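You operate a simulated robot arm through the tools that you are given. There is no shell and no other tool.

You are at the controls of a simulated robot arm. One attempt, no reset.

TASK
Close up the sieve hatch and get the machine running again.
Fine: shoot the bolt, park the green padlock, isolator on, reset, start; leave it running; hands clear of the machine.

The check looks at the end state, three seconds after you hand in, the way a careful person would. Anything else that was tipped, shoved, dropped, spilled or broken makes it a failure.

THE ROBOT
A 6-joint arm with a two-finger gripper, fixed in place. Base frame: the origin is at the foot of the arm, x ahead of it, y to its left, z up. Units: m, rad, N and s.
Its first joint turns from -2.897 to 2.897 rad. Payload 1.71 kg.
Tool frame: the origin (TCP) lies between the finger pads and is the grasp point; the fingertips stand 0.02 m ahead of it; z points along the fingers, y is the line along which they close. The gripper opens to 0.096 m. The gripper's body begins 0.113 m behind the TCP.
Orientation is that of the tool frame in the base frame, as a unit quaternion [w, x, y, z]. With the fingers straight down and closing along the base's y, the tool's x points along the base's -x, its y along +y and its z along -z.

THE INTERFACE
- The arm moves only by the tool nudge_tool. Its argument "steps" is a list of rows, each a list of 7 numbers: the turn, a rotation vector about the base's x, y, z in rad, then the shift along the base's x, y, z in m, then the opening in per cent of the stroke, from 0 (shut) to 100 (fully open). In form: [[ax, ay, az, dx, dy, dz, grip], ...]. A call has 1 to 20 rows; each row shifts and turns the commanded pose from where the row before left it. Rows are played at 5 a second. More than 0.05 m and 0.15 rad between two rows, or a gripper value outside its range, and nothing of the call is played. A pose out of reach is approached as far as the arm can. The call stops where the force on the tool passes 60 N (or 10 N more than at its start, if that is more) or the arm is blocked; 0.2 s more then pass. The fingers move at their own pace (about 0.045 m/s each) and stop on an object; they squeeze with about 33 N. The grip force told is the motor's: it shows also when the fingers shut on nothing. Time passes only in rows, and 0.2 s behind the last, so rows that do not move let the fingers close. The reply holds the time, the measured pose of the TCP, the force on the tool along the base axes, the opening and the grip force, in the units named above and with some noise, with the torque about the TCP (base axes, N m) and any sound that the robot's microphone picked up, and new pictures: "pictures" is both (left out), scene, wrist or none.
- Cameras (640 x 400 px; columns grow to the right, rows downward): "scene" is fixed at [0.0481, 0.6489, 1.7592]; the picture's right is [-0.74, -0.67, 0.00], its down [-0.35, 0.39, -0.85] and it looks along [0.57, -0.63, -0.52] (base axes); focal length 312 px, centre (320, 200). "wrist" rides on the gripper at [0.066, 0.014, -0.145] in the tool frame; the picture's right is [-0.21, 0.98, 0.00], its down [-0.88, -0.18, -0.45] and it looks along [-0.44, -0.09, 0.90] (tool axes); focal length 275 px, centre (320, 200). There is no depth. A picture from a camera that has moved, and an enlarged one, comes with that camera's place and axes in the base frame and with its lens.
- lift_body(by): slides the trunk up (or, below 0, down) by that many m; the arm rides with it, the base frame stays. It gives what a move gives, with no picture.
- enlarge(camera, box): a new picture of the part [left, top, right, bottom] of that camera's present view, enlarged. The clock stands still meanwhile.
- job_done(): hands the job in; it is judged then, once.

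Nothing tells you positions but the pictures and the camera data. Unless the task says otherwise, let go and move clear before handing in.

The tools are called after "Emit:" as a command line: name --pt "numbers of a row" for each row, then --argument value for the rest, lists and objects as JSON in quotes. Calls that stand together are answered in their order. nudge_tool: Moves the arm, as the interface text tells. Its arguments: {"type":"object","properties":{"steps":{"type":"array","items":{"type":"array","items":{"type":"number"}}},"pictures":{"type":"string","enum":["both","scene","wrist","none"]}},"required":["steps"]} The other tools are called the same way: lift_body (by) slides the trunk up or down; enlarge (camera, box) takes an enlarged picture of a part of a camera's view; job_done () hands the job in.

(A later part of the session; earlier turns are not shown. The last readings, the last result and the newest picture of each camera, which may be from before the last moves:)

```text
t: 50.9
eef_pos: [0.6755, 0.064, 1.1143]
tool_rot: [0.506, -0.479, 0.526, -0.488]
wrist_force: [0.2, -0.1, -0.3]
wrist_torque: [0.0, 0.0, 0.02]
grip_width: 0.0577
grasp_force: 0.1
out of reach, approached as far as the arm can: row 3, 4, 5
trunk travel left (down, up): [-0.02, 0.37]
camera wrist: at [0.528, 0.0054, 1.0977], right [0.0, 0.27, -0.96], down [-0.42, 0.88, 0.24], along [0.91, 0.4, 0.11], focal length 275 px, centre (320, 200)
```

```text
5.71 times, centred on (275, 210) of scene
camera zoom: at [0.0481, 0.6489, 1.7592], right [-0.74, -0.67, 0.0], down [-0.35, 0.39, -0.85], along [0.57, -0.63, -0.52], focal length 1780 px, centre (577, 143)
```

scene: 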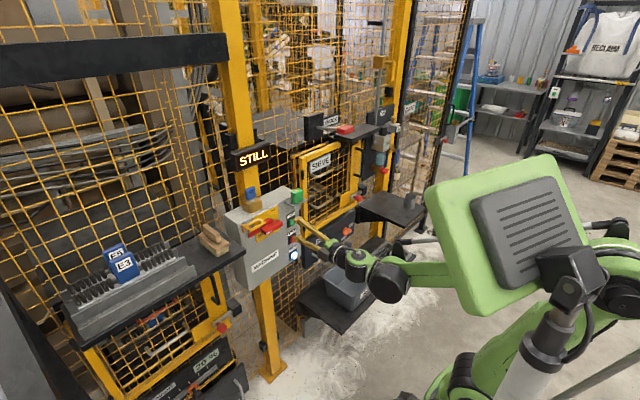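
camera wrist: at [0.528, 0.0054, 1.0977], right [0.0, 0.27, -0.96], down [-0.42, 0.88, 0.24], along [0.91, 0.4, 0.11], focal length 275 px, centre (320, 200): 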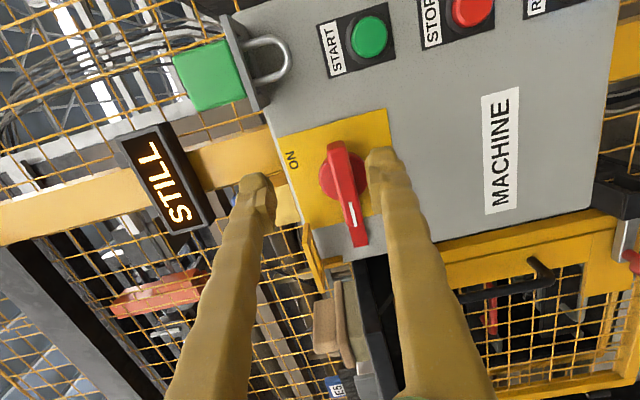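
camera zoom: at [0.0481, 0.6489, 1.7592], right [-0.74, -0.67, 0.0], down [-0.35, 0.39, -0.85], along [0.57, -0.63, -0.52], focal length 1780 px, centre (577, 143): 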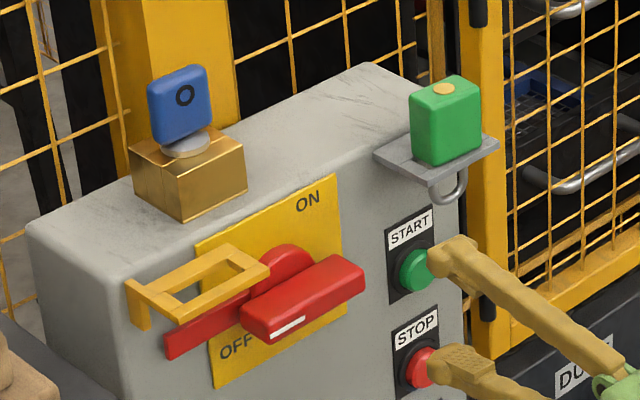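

Emit:
nudge_tool --pt "-0.065 -0.011 0.029 0.005 0.02 -0.007 60" --pt "0 0 0 0.01 0.019 -0.007 60" --pt "0 0 0 0.01 0 0 60" --pt "0 0 0 0 0 0 60" --pictures "both"

Emit:
enlarge --camera "wrist" --box '[180, 60, 500, 280]'

Emit:
enlarge --camera "scene" --box '[230, 175, 320, 245]'

```text
t: 51.9
eef_pos: [0.6992, 0.106, 1.101]
tool_rot: [-0.501, 0.498, -0.5, 0.501]
wrist_force: [-0.7, 0.1, 1.3]
wrist_torque: [-0.02, 0.0, 0.01]
grip_width: 0.0573
grasp_force: 0.0
trunk travel left (down, up): [-0.02, 0.37]
camera wrist: at [0.5543, 0.04, 1.0863], right [0.0, 0.21, -0.98], down [-0.44, 0.88, 0.19], along [0.9, 0.43, 0.09], focal length 275 px, centre (320, 200)
```

scene: 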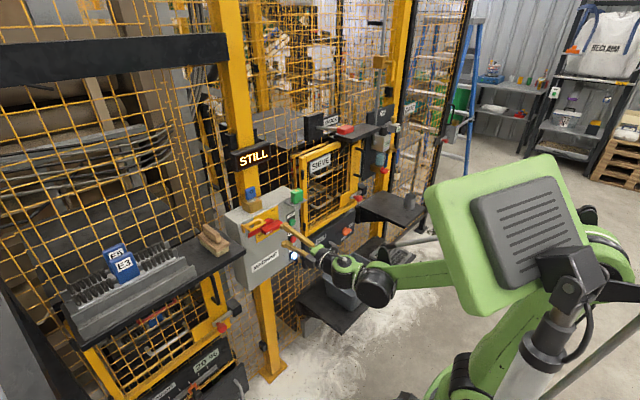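
wrist: 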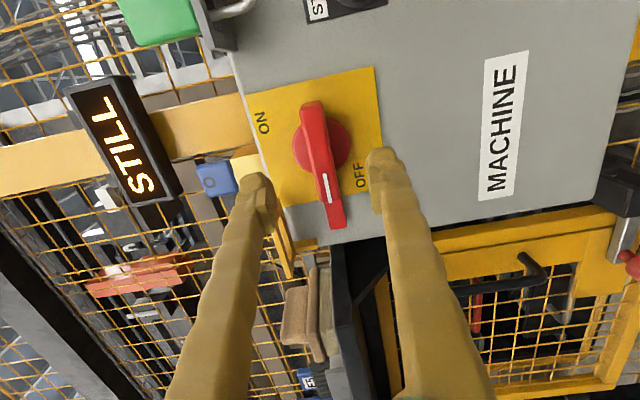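

```text
1.82 times, centred on (340, 170) of wrist
camera zoom: at [0.5543, 0.04, 1.0863], right [0.0, 0.21, -0.98], down [-0.44, 0.88, 0.19], along [0.9, 0.43, 0.09], focal length 500 px, centre (284, 254)
```

zoom: 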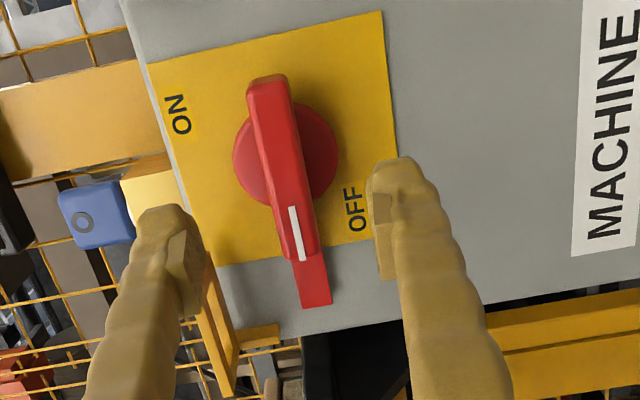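

```text
5.71 times, centred on (275, 210) of scene
camera zoom: at [0.0481, 0.6489, 1.7592], right [-0.74, -0.67, 0.0], down [-0.35, 0.39, -0.85], along [0.57, -0.63, -0.52], focal length 1780 px, centre (577, 143)
```

zoom: 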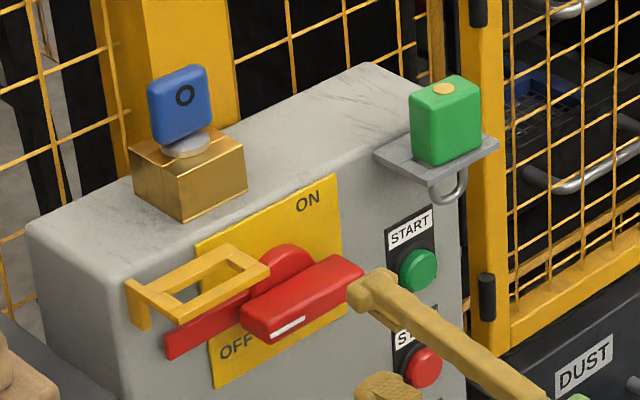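

Emit:
nudge_tool --pt "0 0 0 0.02 -0.002 -0.001 60" --pt "0 0 0 0.02 0 0 60" --pt "0 0 0 0.018 0 0 60" --pt "0 0 0 0.008 0 0 60" --pt "0 0 0 0 0 0 60" --pictures "both"

Emit:
enlarge --camera "wrist" --box '[180, 40, 500, 260]'

Emit:
enlarge --camera "scene" --box '[230, 175, 320, 245]'

```text
t: 53.0
eef_pos: [0.7666, 0.1025, 1.0993]
tool_rot: [0.501, -0.499, 0.5, -0.5]
wrist_force: [-0.5, -0.5, -0.4]
wrist_torque: [0.0, 0.01, 0.04]
grip_width: 0.0574
grasp_force: 0.0
trunk travel left (down, up): [-0.02, 0.37]
camera wrist: at [0.6206, 0.0377, 1.0856], right [0.0, 0.21, -0.98], down [-0.44, 0.88, 0.19], along [0.9, 0.43, 0.09], focal length 275 px, centre (320, 200)
```

scene: 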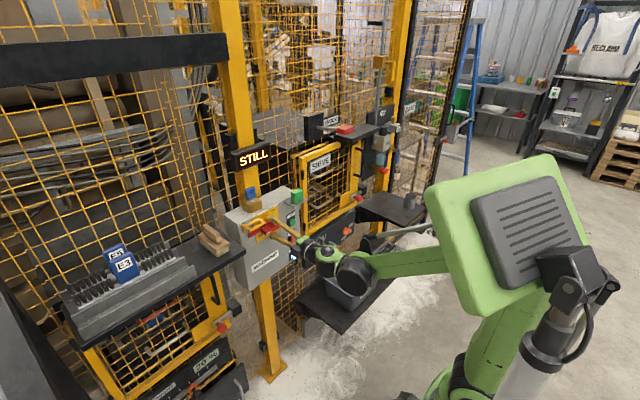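
wrist: 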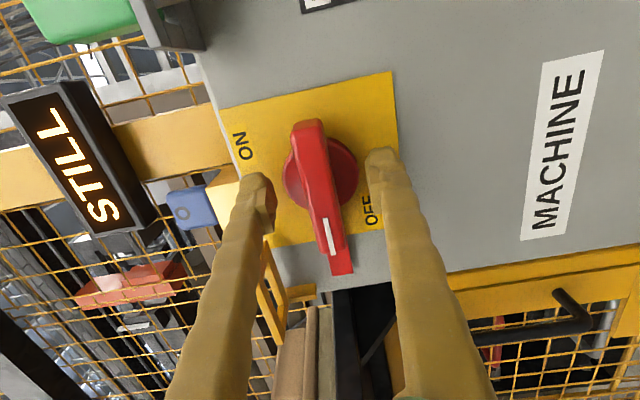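

```text
1.82 times, centred on (340, 150) of wrist
camera zoom: at [0.6206, 0.0377, 1.0856], right [0.0, 0.21, -0.98], down [-0.44, 0.88, 0.19], along [0.9, 0.43, 0.09], focal length 500 px, centre (284, 291)
```

zoom: 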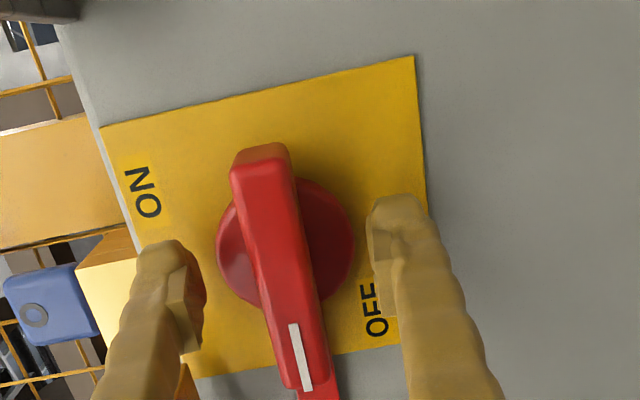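

```text
5.71 times, centred on (275, 210) of scene
camera zoom: at [0.0481, 0.6489, 1.7592], right [-0.74, -0.67, 0.0], down [-0.35, 0.39, -0.85], along [0.57, -0.63, -0.52], focal length 1780 px, centre (577, 143)
```

zoom: 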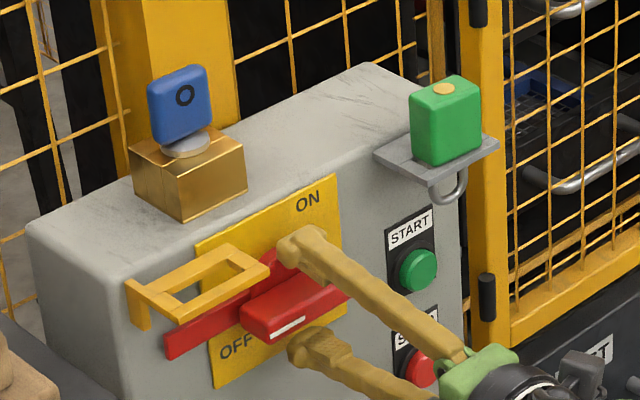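

Emit:
nudge_tool --pt "0 0 0 0 0 0 40" --pt "0 0 0 0 0 0 20" --pt "0 0 0 0 0 0 5" --pt "0 0 0 0 0 0 5" --pt "0 0 0 0 0 0 5" --pictures "both"

Emit:
enlarge --camera "wrist" --box '[180, 40, 500, 260]'

Emit:
enlarge --camera "scene" --box '[230, 175, 320, 245]'

```text
t: 54.2
eef_pos: [0.7652, 0.1034, 1.1006]
tool_rot: [0.5, -0.499, 0.5, -0.5]
wrist_force: [-0.6, -0.5, -2.2]
wrist_torque: [-0.03, 0.03, -0.02]
grip_width: 0.017
grasp_force: 35.2
trunk travel left (down, up): [-0.02, 0.37]
camera wrist: at [0.6206, 0.0379, 1.0855], right [0.0, 0.21, -0.98], down [-0.44, 0.88, 0.19], along [0.9, 0.43, 0.09], focal length 275 px, centre (320, 200)
```

scene: 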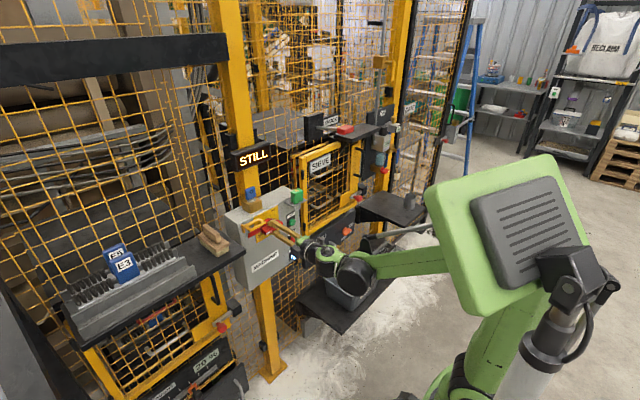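
wrist: 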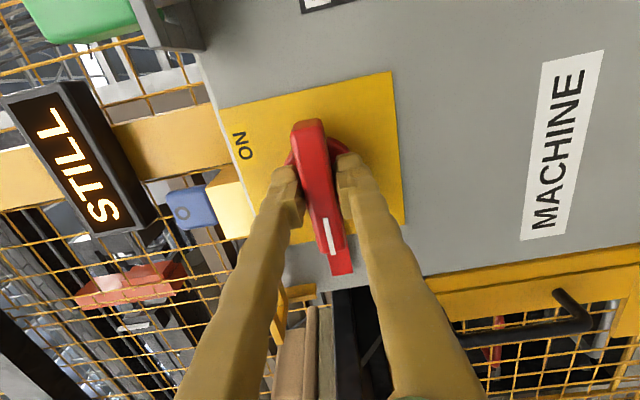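

```text
1.82 times, centred on (340, 150) of wrist
camera zoom: at [0.6206, 0.0379, 1.0855], right [0.0, 0.21, -0.98], down [-0.44, 0.88, 0.19], along [0.9, 0.43, 0.09], focal length 500 px, centre (284, 291)
```

zoom: 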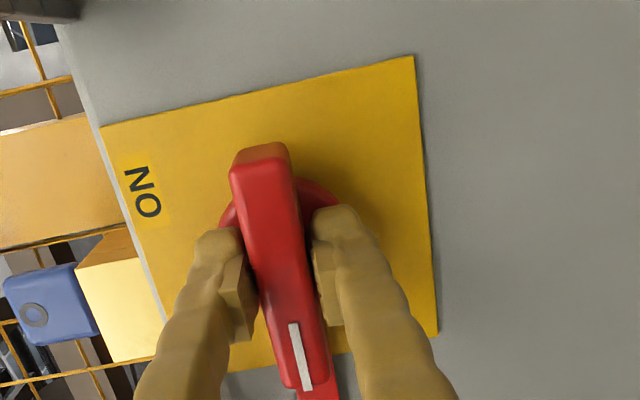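

```text
5.71 times, centred on (275, 210) of scene
camera zoom: at [0.0481, 0.6489, 1.7592], right [-0.74, -0.67, 0.0], down [-0.35, 0.39, -0.85], along [0.57, -0.63, -0.52], focal length 1780 px, centre (577, 143)
```

zoom: 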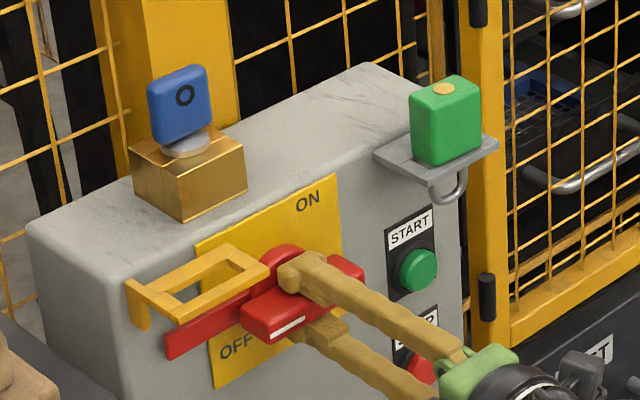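

The handle is gripped (17 mm). I'll turn it clockwise, starting with a small angle to feel the load.

Emit:
nudge_tool --pt "0.08 0 0 0 0 0 5" --pt "0.1 0 0 0 0 0 5" --pt "0.1 0 0 0 0 0 5" --pictures "wrist"

Emit:
enlarge --camera "scene" --box '[230, 175, 320, 245]'

```text
t: 55.0
eef_pos: [0.7661, 0.1037, 1.1001]
tool_rot: [0.566, -0.423, 0.566, -0.425]
wrist_force: [1.1, -0.8, 2.9]
wrist_torque: [-0.03, 0.01, 0.01]
grip_width: 0.0171
grasp_force: 34.9
trunk travel left (down, up): [-0.02, 0.37]
camera wrist: at [0.6205, 0.0445, 1.0675], right [0.0, 0.47, -0.88], down [-0.44, 0.79, 0.42], along [0.9, 0.39, 0.21], focal length 275 px, centre (320, 200)
```

wrist: 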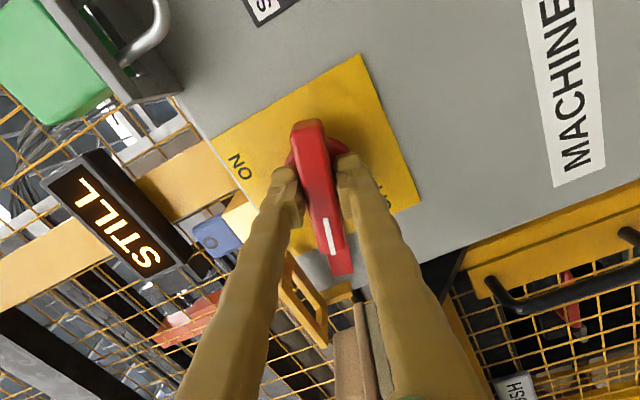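

```text
5.71 times, centred on (275, 210) of scene
camera zoom: at [0.0481, 0.6489, 1.7592], right [-0.74, -0.67, 0.0], down [-0.35, 0.39, -0.85], along [0.57, -0.63, -0.52], focal length 1780 px, centre (577, 143)
```

zoom: 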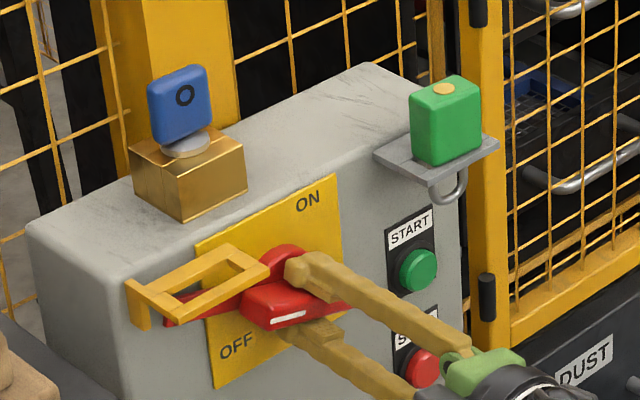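

It turns freely. I'll continue to 90°.

Emit:
nudge_tool --pt "0.1 0 0 0 0 0 5" --pt "0.1 0 0 0 0 0 5" --pt "0.1 0 0 0 0 0 5" --pt "0.1 0 0 0 0 0 5" --pt "0.1 0 0 0 0 0 5" --pt "0.1 0 0 0 0 0 5" --pt "0.1 0 0 0 0 0 5" --pt "0.1 0 0 0 0 0 5" --pt "0.1 0 0 0 0 0 5" --pt "0.1 0 0 0 0 0 5" --pt "0.1 0 0 0 0 0 5" --pt "0.1 0 0 0 0 0 5" --pictures "both"

Emit:
enlarge --camera "scene" --box '[230, 175, 320, 245]'

```text
t: 57.6
eef_pos: [0.7657, 0.1052, 1.099]
tool_rot: [0.705, -0.03, 0.708, -0.032]
wrist_force: [-11.4, 18.8, -25.5]
wrist_torque: [0.1, 0.35, 0.25]
grip_width: 0.0173
grasp_force: 35.1
trunk travel left (down, up): [-0.02, 0.37]
camera wrist: at [0.6214, 0.1132, 1.0332], right [0.0, 0.99, 0.12], down [-0.44, -0.11, 0.89], along [0.9, -0.06, 0.44], focal length 275 px, centre (320, 200)
```

scene: 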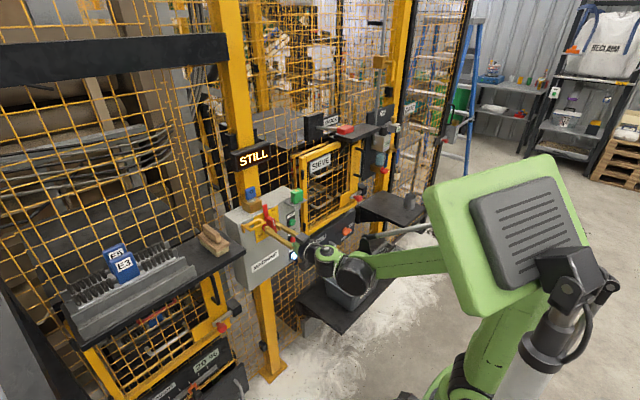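
wrist: 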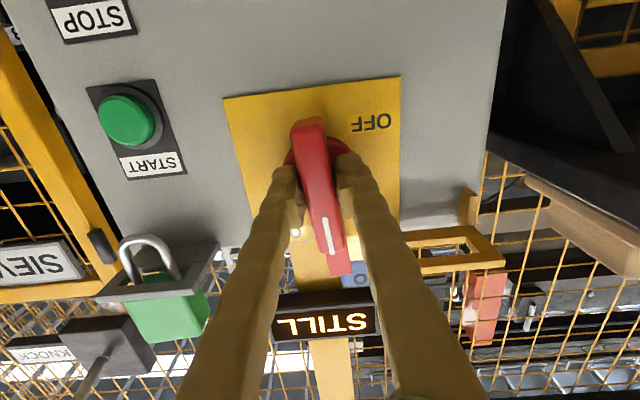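

```text
5.71 times, centred on (275, 210) of scene
camera zoom: at [0.0481, 0.6489, 1.7592], right [-0.74, -0.67, 0.0], down [-0.35, 0.39, -0.85], along [0.57, -0.63, -0.52], focal length 1780 px, centre (577, 143)
```

zoom: 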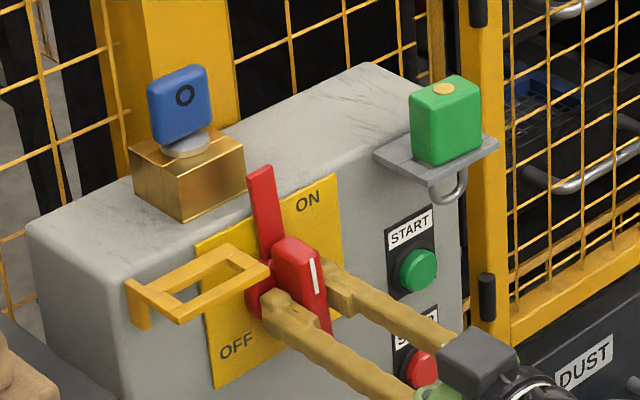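

Emit:
nudge_tool --pt "0.03 0 0 -0.0005 0.0008 -0.001 5" --pt "0.03 0 0 0 0.0003 -0.0003 5" --pt "0.03 0 0 0 0 0 5" --pictures "both"

Emit:
enlarge --camera "scene" --box '[230, 175, 320, 245]'

```text
t: 58.5
eef_pos: [0.7659, 0.1053, 1.0995]
tool_rot: [0.707, 0.002, 0.708, -0.002]
wrist_force: [17.4, 14.6, 19.0]
wrist_torque: [-0.06, -0.25, 0.1]
grip_width: 0.017
grasp_force: 35.1
trunk travel left (down, up): [-0.02, 0.37]
camera wrist: at [0.6214, 0.1193, 1.0341], right [0.0, 0.98, 0.21], down [-0.44, -0.18, 0.88], along [0.9, -0.1, 0.43], focal length 275 px, centre (320, 200)
```

scene: 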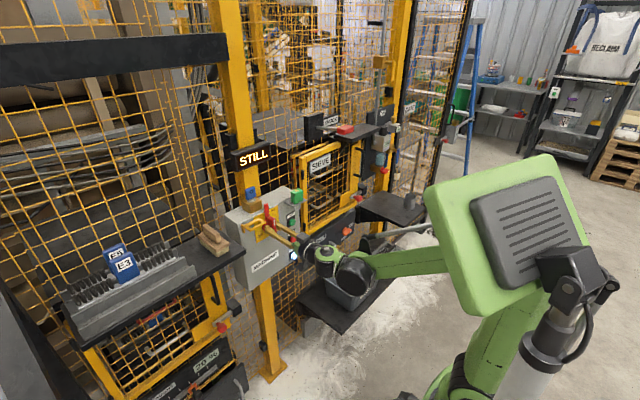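
wrist: 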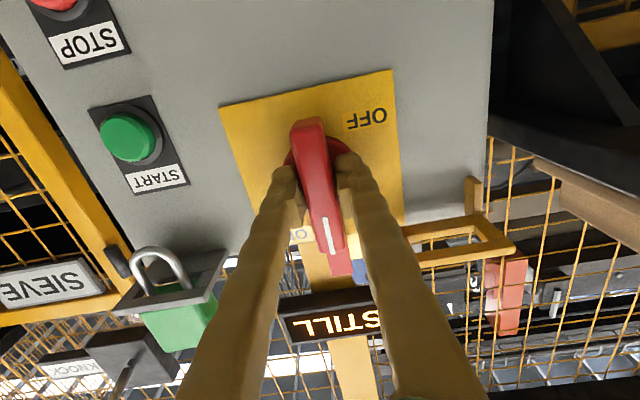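

```text
5.71 times, centred on (275, 210) of scene
camera zoom: at [0.0481, 0.6489, 1.7592], right [-0.74, -0.67, 0.0], down [-0.35, 0.39, -0.85], along [0.57, -0.63, -0.52], focal length 1780 px, centre (577, 143)
```

zoom: 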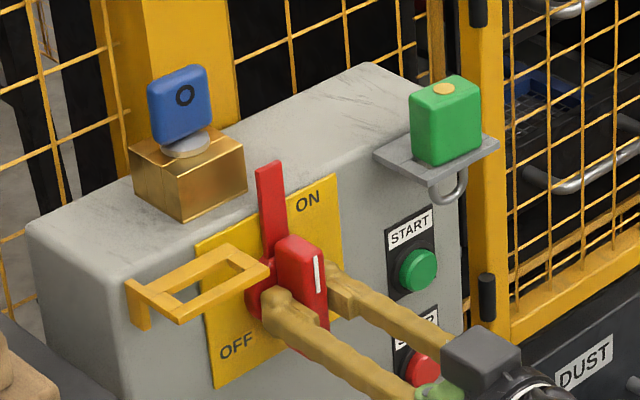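

Emit:
nudge_tool --pt "0.03 0 0 0 0 -0.0004 5" --pt "0.02 0 0 0 0 0 5" --pictures "none"

Emit:
enlarge --camera "scene" --box '[240, 190, 300, 240]'

```text
t: 59.0
eef_pos: [0.7655, 0.1047, 1.0988]
tool_rot: [0.706, 0.019, 0.708, 0.018]
wrist_force: [23.2, 13.4, 25.8]
wrist_torque: [-0.37, -0.28, 0.14]
grip_width: 0.0175
grasp_force: 34.9
trunk travel left (down, up): [-0.02, 0.37]
```

```text
8.00 times, centred on (270, 215) of scene
camera zoom: at [0.0481, 0.6489, 1.7592], right [-0.74, -0.67, 0.0], down [-0.35, 0.39, -0.85], along [0.57, -0.63, -0.52], focal length 2492 px, centre (720, 80)
```

zoom: 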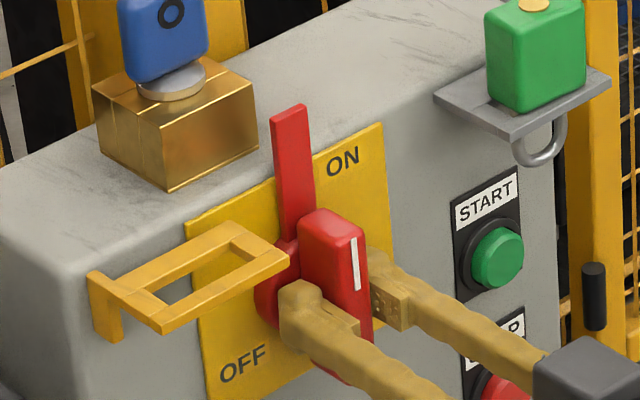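

There's an end stop at 90° (torque rising past it), so the isolator is fully ON. I'll relax, open the fingers and back out.

Emit:
nudge_tool --pt "-0.045 0 0 0 0 0 5" --pt "0 0 0 0 0 0 30" --pt "0 0 0 0 0 0 50" --pt "0 0 0 0 0 0 50" --pt "0 0 0 -0.02 0 0 50" --pt "0 0 0 -0.03 0 0 50" --pt "0 0 0 -0.03 0 0 50" --pt "0 0 0 -0.02 0 -0.01 50" --pictures "both"

Emit:
enlarge --camera "scene" --box '[230, 180, 320, 250]'

Emit:
enlarge --camera "wrist" --box '[60, 0, 440, 240]'

```text
t: 60.9
eef_pos: [0.6687, 0.1024, 1.0879]
tool_rot: [0.706, 0.003, 0.708, 0.001]
wrist_force: [-0.1, 0.3, -0.5]
wrist_torque: [-0.01, -0.03, -0.03]
grip_width: 0.0482
grasp_force: 0.1
trunk travel left (down, up): [-0.02, 0.37]
camera wrist: at [0.5214, 0.1177, 1.0222], right [0.0, 0.98, 0.21], down [-0.44, -0.19, 0.88], along [0.9, -0.1, 0.43], focal length 275 px, centre (320, 200)
```

scene: 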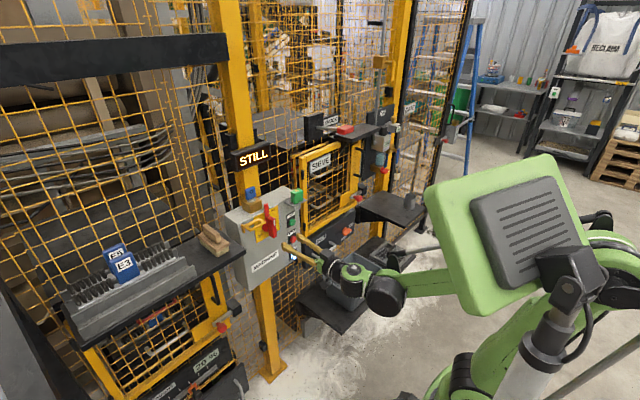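
wrist: 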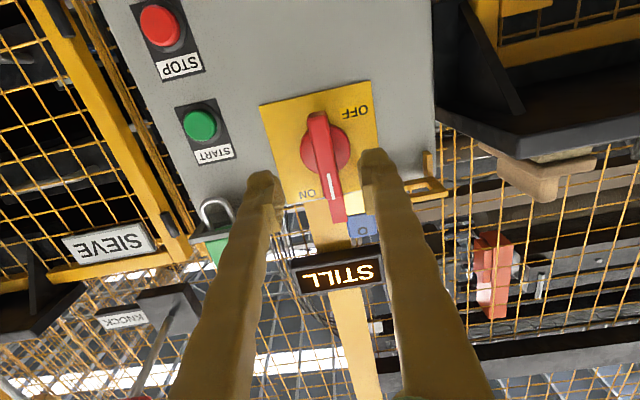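

```text
5.71 times, centred on (275, 215) of scene
camera zoom: at [0.0481, 0.6489, 1.7592], right [-0.74, -0.67, 0.0], down [-0.35, 0.39, -0.85], along [0.57, -0.63, -0.52], focal length 1780 px, centre (577, 114)
```

zoom: 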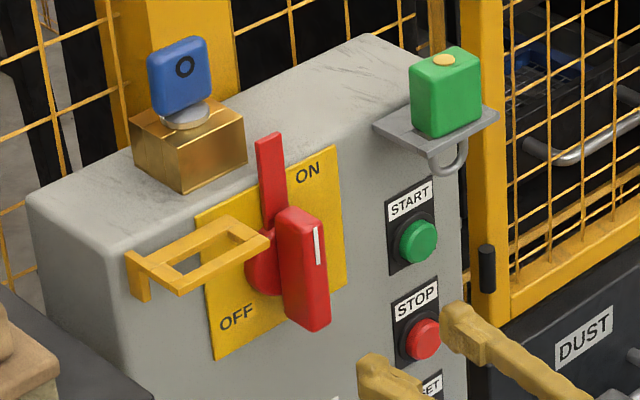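

```text
1.67 times, centred on (250, 120) of wrist
camera zoom: at [0.5214, 0.1177, 1.0222], right [0.0, 0.98, 0.21], down [-0.44, -0.19, 0.88], along [0.9, -0.1, 0.43], focal length 459 px, centre (437, 333)
```

zoom: 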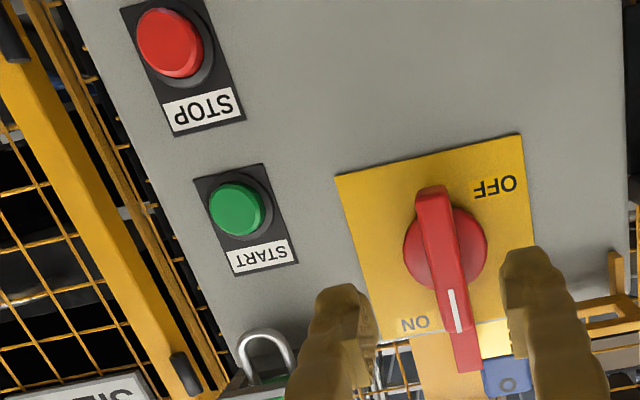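

The isolator is ON and holding. Next is RESET at about (0.79, -0.008, 0.881): I'll shut the fingers and move in front of it.

Emit:
nudge_tool --pt "0 0 0 0.002 -0.022 -0.038 20" --pt "0 0 0 0.002 -0.022 -0.038 0" --pt "0 0 0 0.002 -0.022 -0.038 0" --pt "0 0 0 0.002 -0.022 -0.038 0" --pt "0 0 0 0.002 -0.022 -0.038 0" --pt "0 0 0 0 0 -0.01 0" --pictures "both"

Emit:
enlarge --camera "wrist" --box '[160, 0, 480, 220]'

Emit:
enlarge --camera "scene" --box '[250, 200, 340, 270]'

```text
t: 62.2
eef_pos: [0.6747, -0.0095, 0.8865]
tool_rot: [0.703, 0.004, 0.712, 0.001]
wrist_force: [-0.2, 0.5, -0.2]
wrist_torque: [-0.02, 0.03, -0.02]
grip_width: 0.0
grasp_force: 29.3
trunk travel left (down, up): [-0.02, 0.37]
camera wrist: at [0.5284, 0.0055, 0.8231], right [0.0, 0.98, 0.21], down [-0.43, -0.19, 0.88], along [0.9, -0.1, 0.42], focal length 275 px, centre (320, 200)
```

scene: 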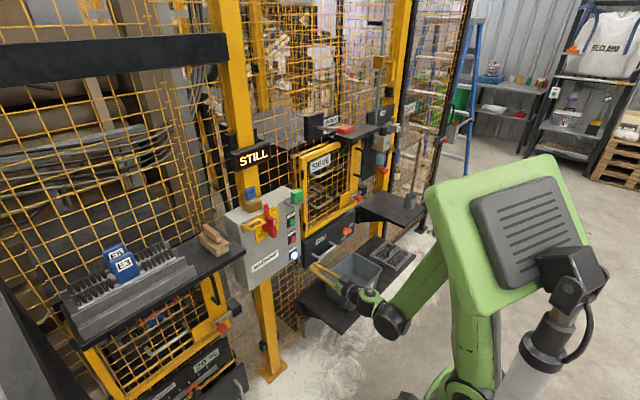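
wrist: 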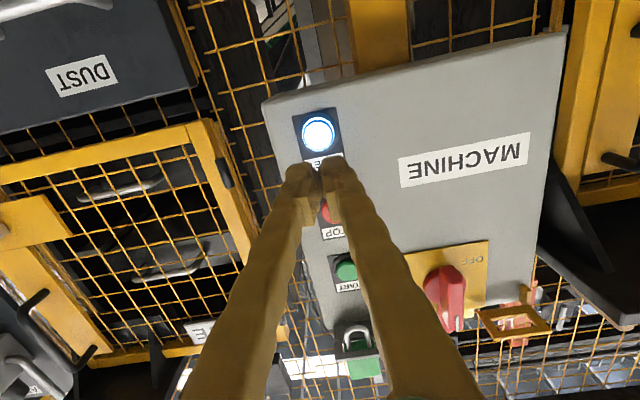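

```text
1.82 times, centred on (320, 110) of wrist
camera zoom: at [0.5284, 0.0055, 0.8231], right [0.0, 0.98, 0.21], down [-0.43, -0.19, 0.88], along [0.9, -0.1, 0.42], focal length 500 px, centre (320, 364)
```

zoom: 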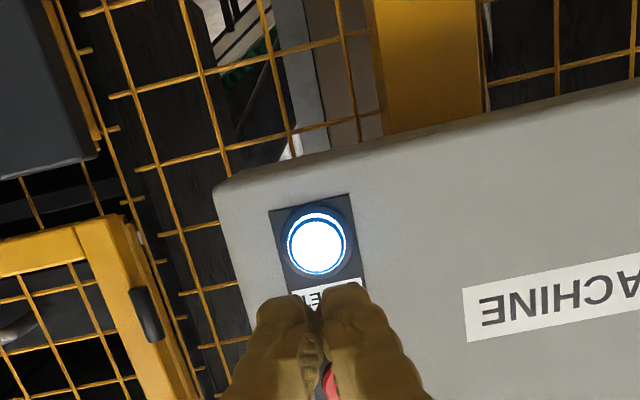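

```text
5.71 times, centred on (295, 235) of scene
camera zoom: at [0.0481, 0.6489, 1.7592], right [-0.74, -0.67, 0.0], down [-0.35, 0.39, -0.85], along [0.57, -0.63, -0.52], focal length 1780 px, centre (463, 0)
```

zoom: 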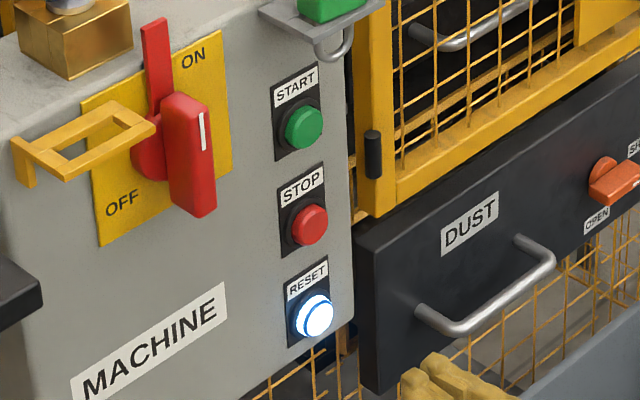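

Emit:
nudge_tool --pt "0 0 0 0.02 0 -0.005 0" --pt "0 0 0 0.02 0 -0.0045 0" --pt "0 0 0 0.02 0 0 0" --pt "0 0 0 0.014 0 0 0" --pt "0 0 0 0 0 0 0" --pictures "both"

Emit:
enlarge --camera "wrist" --box '[200, 60, 440, 240]'

Emit:
enlarge --camera "scene" --box '[260, 220, 330, 275]'

```text
t: 63.5
eef_pos: [0.749, -0.0043, 0.8785]
tool_rot: [0.701, 0.005, 0.713, 0.0]
wrist_force: [-0.4, 0.0, 0.2]
wrist_torque: [0.01, 0.03, -0.01]
grip_width: 0.0
grasp_force: 29.4
trunk travel left (down, up): [-0.02, 0.37]
camera wrist: at [0.6027, 0.0117, 0.8141], right [0.01, 0.98, 0.21], down [-0.43, -0.19, 0.88], along [0.9, -0.1, 0.42], focal length 275 px, centre (320, 200)
```

scene: 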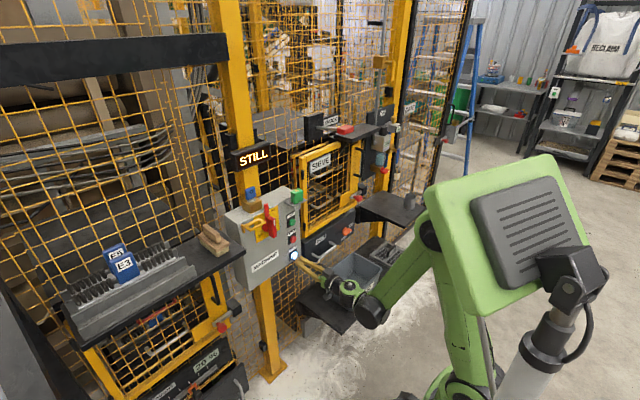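
wrist: 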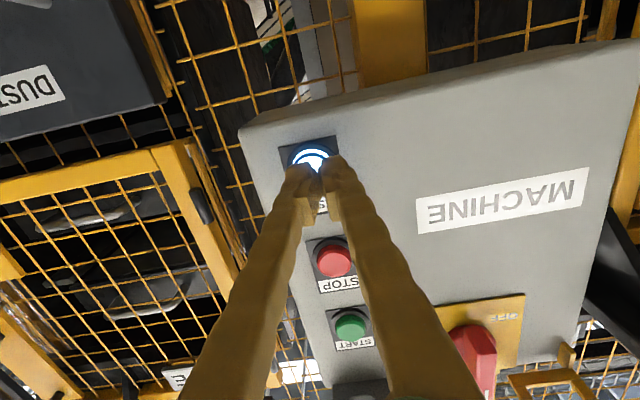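

```text
2.22 times, centred on (320, 150) of wrist
camera zoom: at [0.6027, 0.0117, 0.8141], right [0.01, 0.98, 0.21], down [-0.43, -0.19, 0.88], along [0.9, -0.1, 0.42], focal length 612 px, centre (320, 311)
```

zoom: 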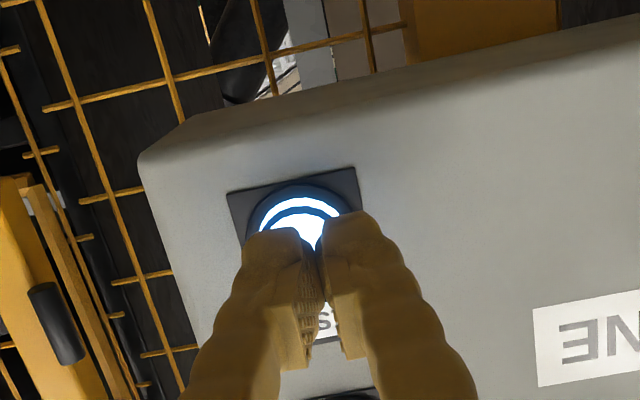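

```text
7.27 times, centred on (295, 248) of scene
camera zoom: at [0.0481, 0.6489, 1.7592], right [-0.74, -0.67, 0.0], down [-0.35, 0.39, -0.85], along [0.57, -0.63, -0.52], focal length 2265 px, centre (502, -146)
```

zoom: 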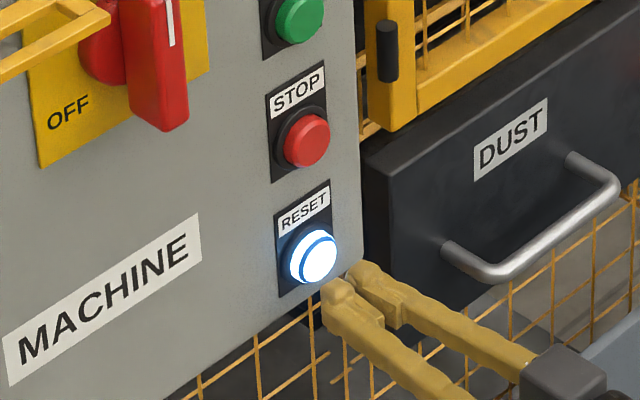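

Emit:
nudge_tool --pt "0 0 0 0.004 -0.005 -0.003 0" --pt "0 0 0 0.006 0 0 0" --pt "0 0 0 0.005 0 0 0" --pt "0 0 0 0 0 0 0" --pictures "both"

Emit:
enlarge --camera "scene" --box '[260, 220, 330, 275]'

```text
t: 64.5
eef_pos: [0.7634, -0.009, 0.8738]
tool_rot: [0.701, 0.005, 0.713, 0.0]
wrist_force: [-0.7, 0.6, 1.0]
wrist_torque: [0.0, 0.02, 0.01]
grip_width: 0.0002
grasp_force: 29.3
trunk travel left (down, up): [-0.02, 0.37]
camera wrist: at [0.6182, 0.0062, 0.8112], right [0.01, 0.98, 0.21], down [-0.43, -0.19, 0.88], along [0.9, -0.1, 0.42], focal length 275 px, centre (320, 200)
```

scene: 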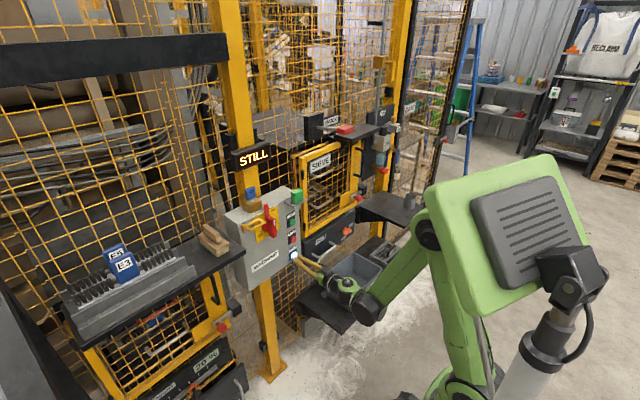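
wrist: 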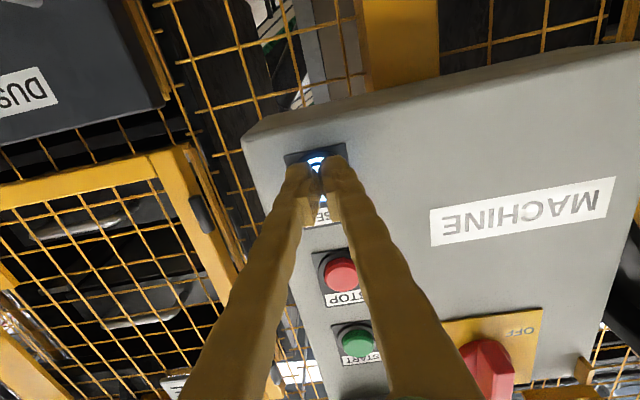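

```text
7.27 times, centred on (295, 248) of scene
camera zoom: at [0.0481, 0.6489, 1.7592], right [-0.74, -0.67, 0.0], down [-0.35, 0.39, -0.85], along [0.57, -0.63, -0.52], focal length 2265 px, centre (502, -146)
```

zoom: 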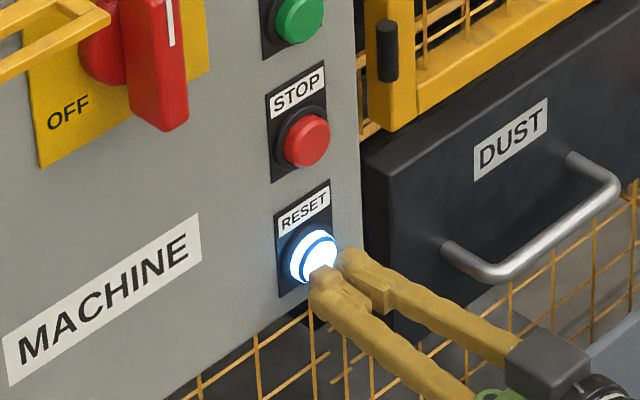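

Emit:
nudge_tool --pt "0 0 0 0.004 0 0 0" --pt "0 0 0 0.004 0 0 0" --pt "0 0 0 0.003 0 0 0" --pt "0 0 0 0.003 0 0 0" --pictures "both"

Emit:
enlarge --camera "scene" --box '[260, 220, 330, 275]'

```text
t: 65.5
eef_pos: [0.7789, -0.0071, 0.8761]
tool_rot: [0.701, 0.004, 0.713, 0.001]
wrist_force: [-16.8, -0.1, -7.5]
wrist_torque: [0.02, 0.1, 0.0]
grip_width: 0.006
grasp_force: 29.7
trunk travel left (down, up): [-0.02, 0.37]
heard: click
camera wrist: at [0.6314, 0.0064, 0.8118], right [0.01, 0.98, 0.21], down [-0.43, -0.19, 0.88], along [0.9, -0.1, 0.42], focal length 275 px, centre (320, 200)
```

scene: 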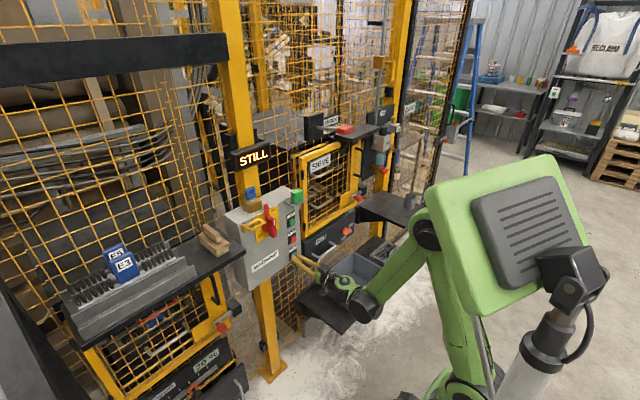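
wrist: 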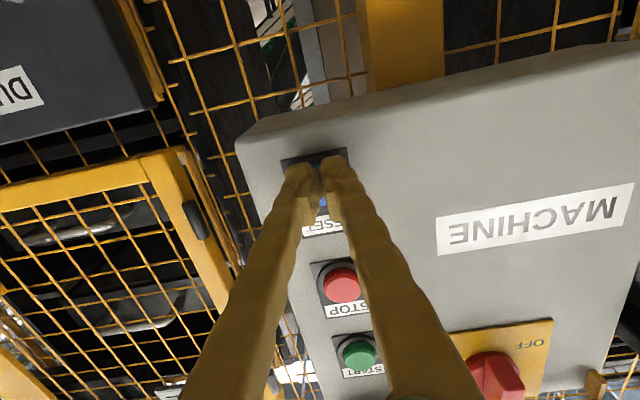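

```text
7.27 times, centred on (295, 248) of scene
camera zoom: at [0.0481, 0.6489, 1.7592], right [-0.74, -0.67, 0.0], down [-0.35, 0.39, -0.85], along [0.57, -0.63, -0.52], focal length 2265 px, centre (502, -146)
```

zoom: 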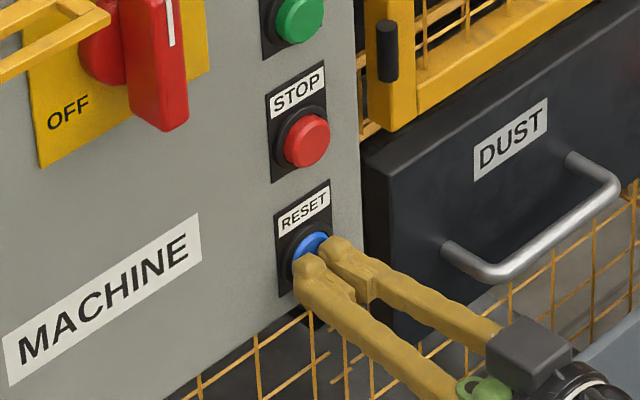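

RESET clicked and its lamp went out, so the reset was accepted. I'll back off and rise to START.

Emit:
nudge_tool --pt "0 0 0 -0.02 0 0 0" --pt "0 0 0 -0.03 0 0 0" --pt "0 0 0 -0.03 0 0 0" --pt "0 0 0 0 0 0.04 0" --pt "0 0 0 0 0 0.04 0" --pt "0 0 0 0 0 0.04 0" --pt "0 0 0 0 0 0.04 0" --pt "0 0 0 0 0 0.012 0" --pt "0 0 0 0 0 0 0" --pictures "both"

Emit:
enlarge --camera "wrist" --box '[180, 0, 460, 220]'

Emit:
enlarge --camera "scene" --box '[240, 190, 330, 270]'

```text
t: 67.5
eef_pos: [0.6985, -0.0106, 1.0477]
tool_rot: [0.701, 0.004, 0.713, 0.001]
wrist_force: [-0.5, 0.2, -0.5]
wrist_torque: [-0.03, -0.03, -0.02]
grip_width: 0.0001
grasp_force: 29.1
trunk travel left (down, up): [-0.02, 0.37]
camera wrist: at [0.5527, 0.005, 0.9851], right [0.01, 0.98, 0.21], down [-0.43, -0.19, 0.88], along [0.9, -0.1, 0.42], focal length 275 px, centre (320, 200)
```

scene: 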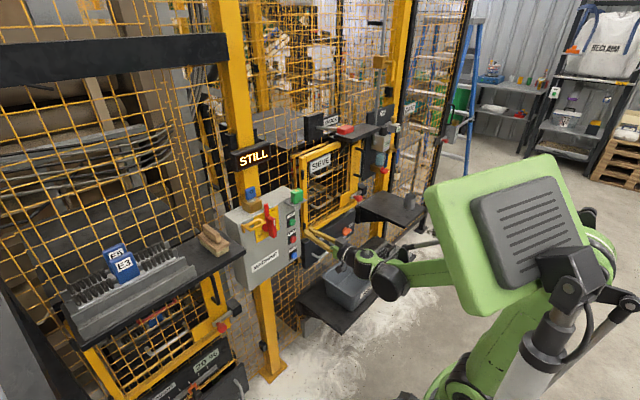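
wrist: 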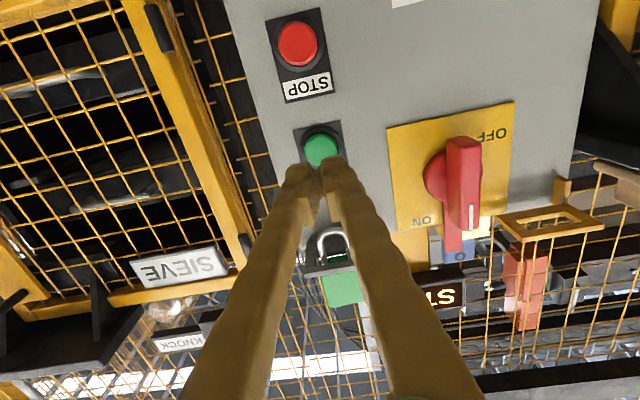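

```text
1.82 times, centred on (320, 110) of wrist
camera zoom: at [0.5527, 0.005, 0.9851], right [0.01, 0.98, 0.21], down [-0.43, -0.19, 0.88], along [0.9, -0.1, 0.42], focal length 500 px, centre (320, 364)
```

zoom: 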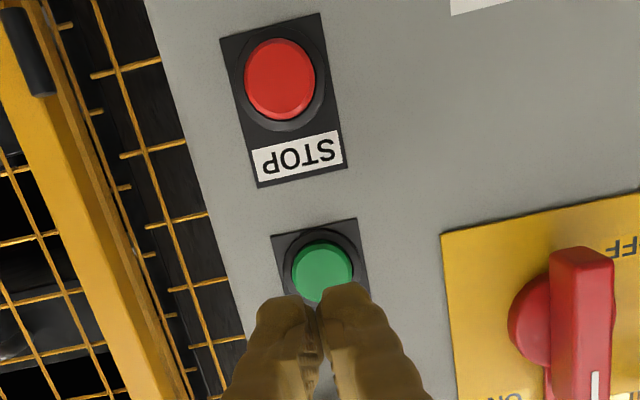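

```text
5.00 times, centred on (285, 230) of scene
camera zoom: at [0.0481, 0.6489, 1.7592], right [-0.74, -0.67, 0.0], down [-0.35, 0.39, -0.85], along [0.57, -0.63, -0.52], focal length 1557 px, centre (495, 50)
```

zoom: 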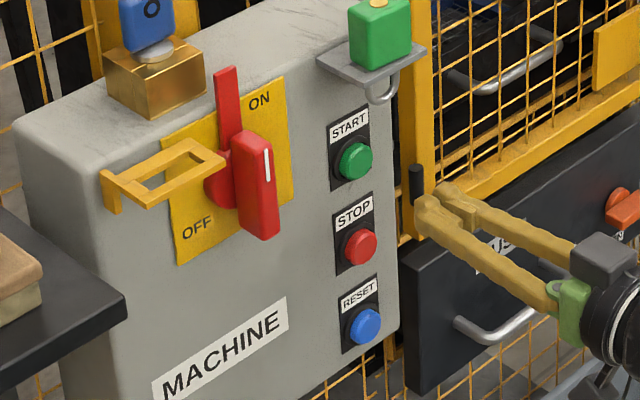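

Emit:
nudge_tool --pt "0 0 0 0.02 0.001 -0.0005 0" --pt "0 0 0 0.02 0 0 0" --pt "0 0 0 0.018 0 0 0" --pt "0 0 0 0 0 0 0" --pictures "wrist"

Emit:
enlarge --camera "wrist" --box '[200, 60, 440, 240]'

Emit:
enlarge --camera "scene" --box '[260, 190, 330, 250]'

```text
t: 68.5
eef_pos: [0.7556, -0.0083, 1.0463]
tool_rot: [0.701, 0.004, 0.713, 0.001]
wrist_force: [-0.6, -0.1, 0.5]
wrist_torque: [0.0, -0.02, 0.02]
grip_width: 0.0001
grasp_force: 29.3
trunk travel left (down, up): [-0.02, 0.37]
camera wrist: at [0.6098, 0.0081, 0.9841], right [0.01, 0.98, 0.21], down [-0.43, -0.19, 0.88], along [0.9, -0.1, 0.42], focal length 275 px, centre (320, 200)
```

wrist: 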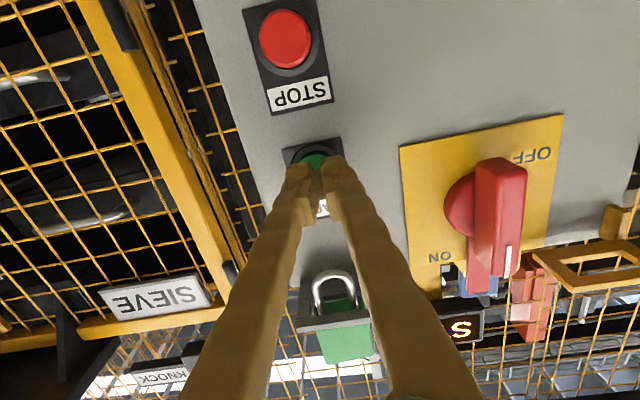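

```text
2.22 times, centred on (320, 150) of wrist
camera zoom: at [0.6098, 0.0081, 0.9841], right [0.01, 0.98, 0.21], down [-0.43, -0.19, 0.88], along [0.9, -0.1, 0.42], focal length 612 px, centre (320, 311)
```

zoom: 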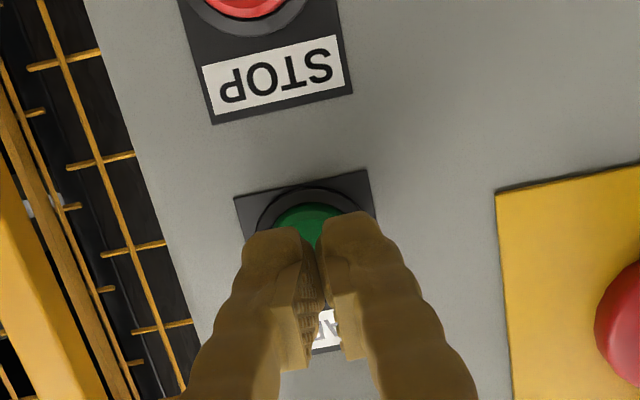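

```text
6.67 times, centred on (295, 220) of scene
camera zoom: at [0.0481, 0.6489, 1.7592], right [-0.74, -0.67, 0.0], down [-0.35, 0.39, -0.85], along [0.57, -0.63, -0.52], focal length 2076 px, centre (487, 67)
```

zoom: 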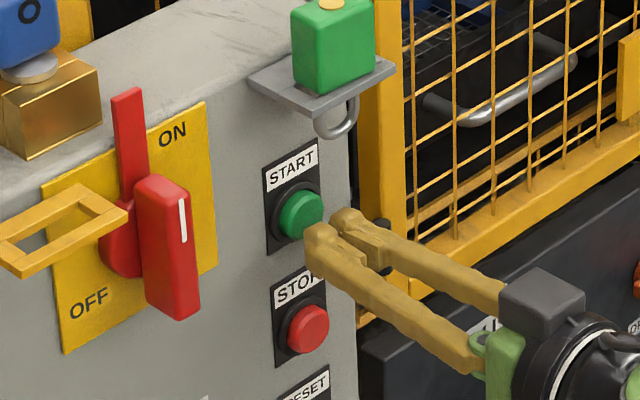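

Aligned on START. Pressing now.

Emit:
nudge_tool --pt "0 0 0 0.006 0 0 0" --pt "0 0 0 0.005 0 0 0" --pt "0 0 0 0.004 0 0 0" --pt "0 0 0 0.004 0 0 0" --pt "0 0 0 0.003 0 0 0" --pictures "both"

Emit:
enlarge --camera "scene" --box '[230, 140, 330, 250]'

```text
t: 69.7
eef_pos: [0.7778, -0.0073, 1.0475]
tool_rot: [0.702, 0.004, 0.712, 0.0]
wrist_force: [-13.6, -0.5, -6.3]
wrist_torque: [-0.01, 0.11, 0.03]
grip_width: 0.0057
grasp_force: 29.3
trunk travel left (down, up): [-0.02, 0.37]
heard: click
camera wrist: at [0.6311, 0.0075, 0.9831], right [0.01, 0.98, 0.21], down [-0.43, -0.19, 0.88], along [0.9, -0.1, 0.42], focal length 275 px, centre (320, 200)
```

scene: 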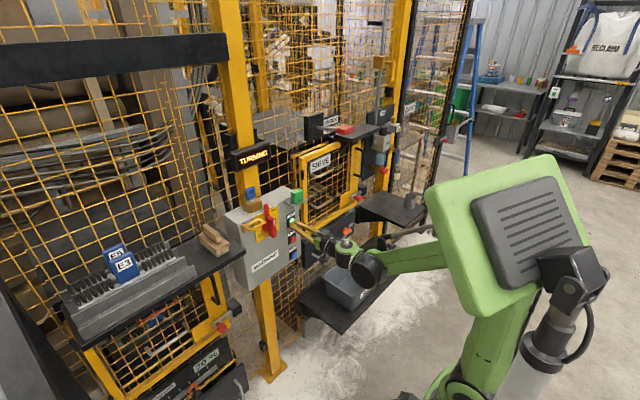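
wrist: 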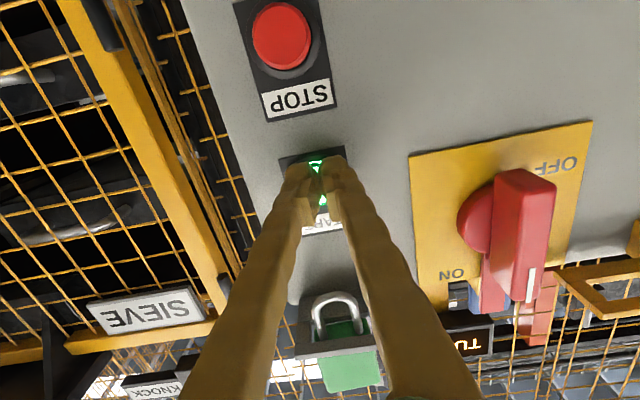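

```text
3.64 times, centred on (280, 195) of scene
camera zoom: at [0.0481, 0.6489, 1.7592], right [-0.74, -0.67, 0.0], down [-0.35, 0.39, -0.85], along [0.57, -0.63, -0.52], focal length 1133 px, centre (466, 218)
```

zoom: 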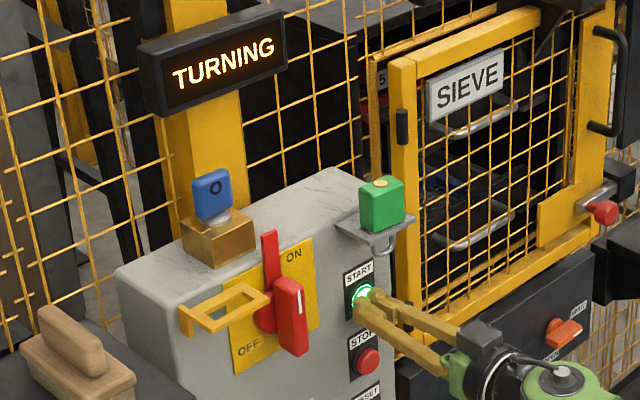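

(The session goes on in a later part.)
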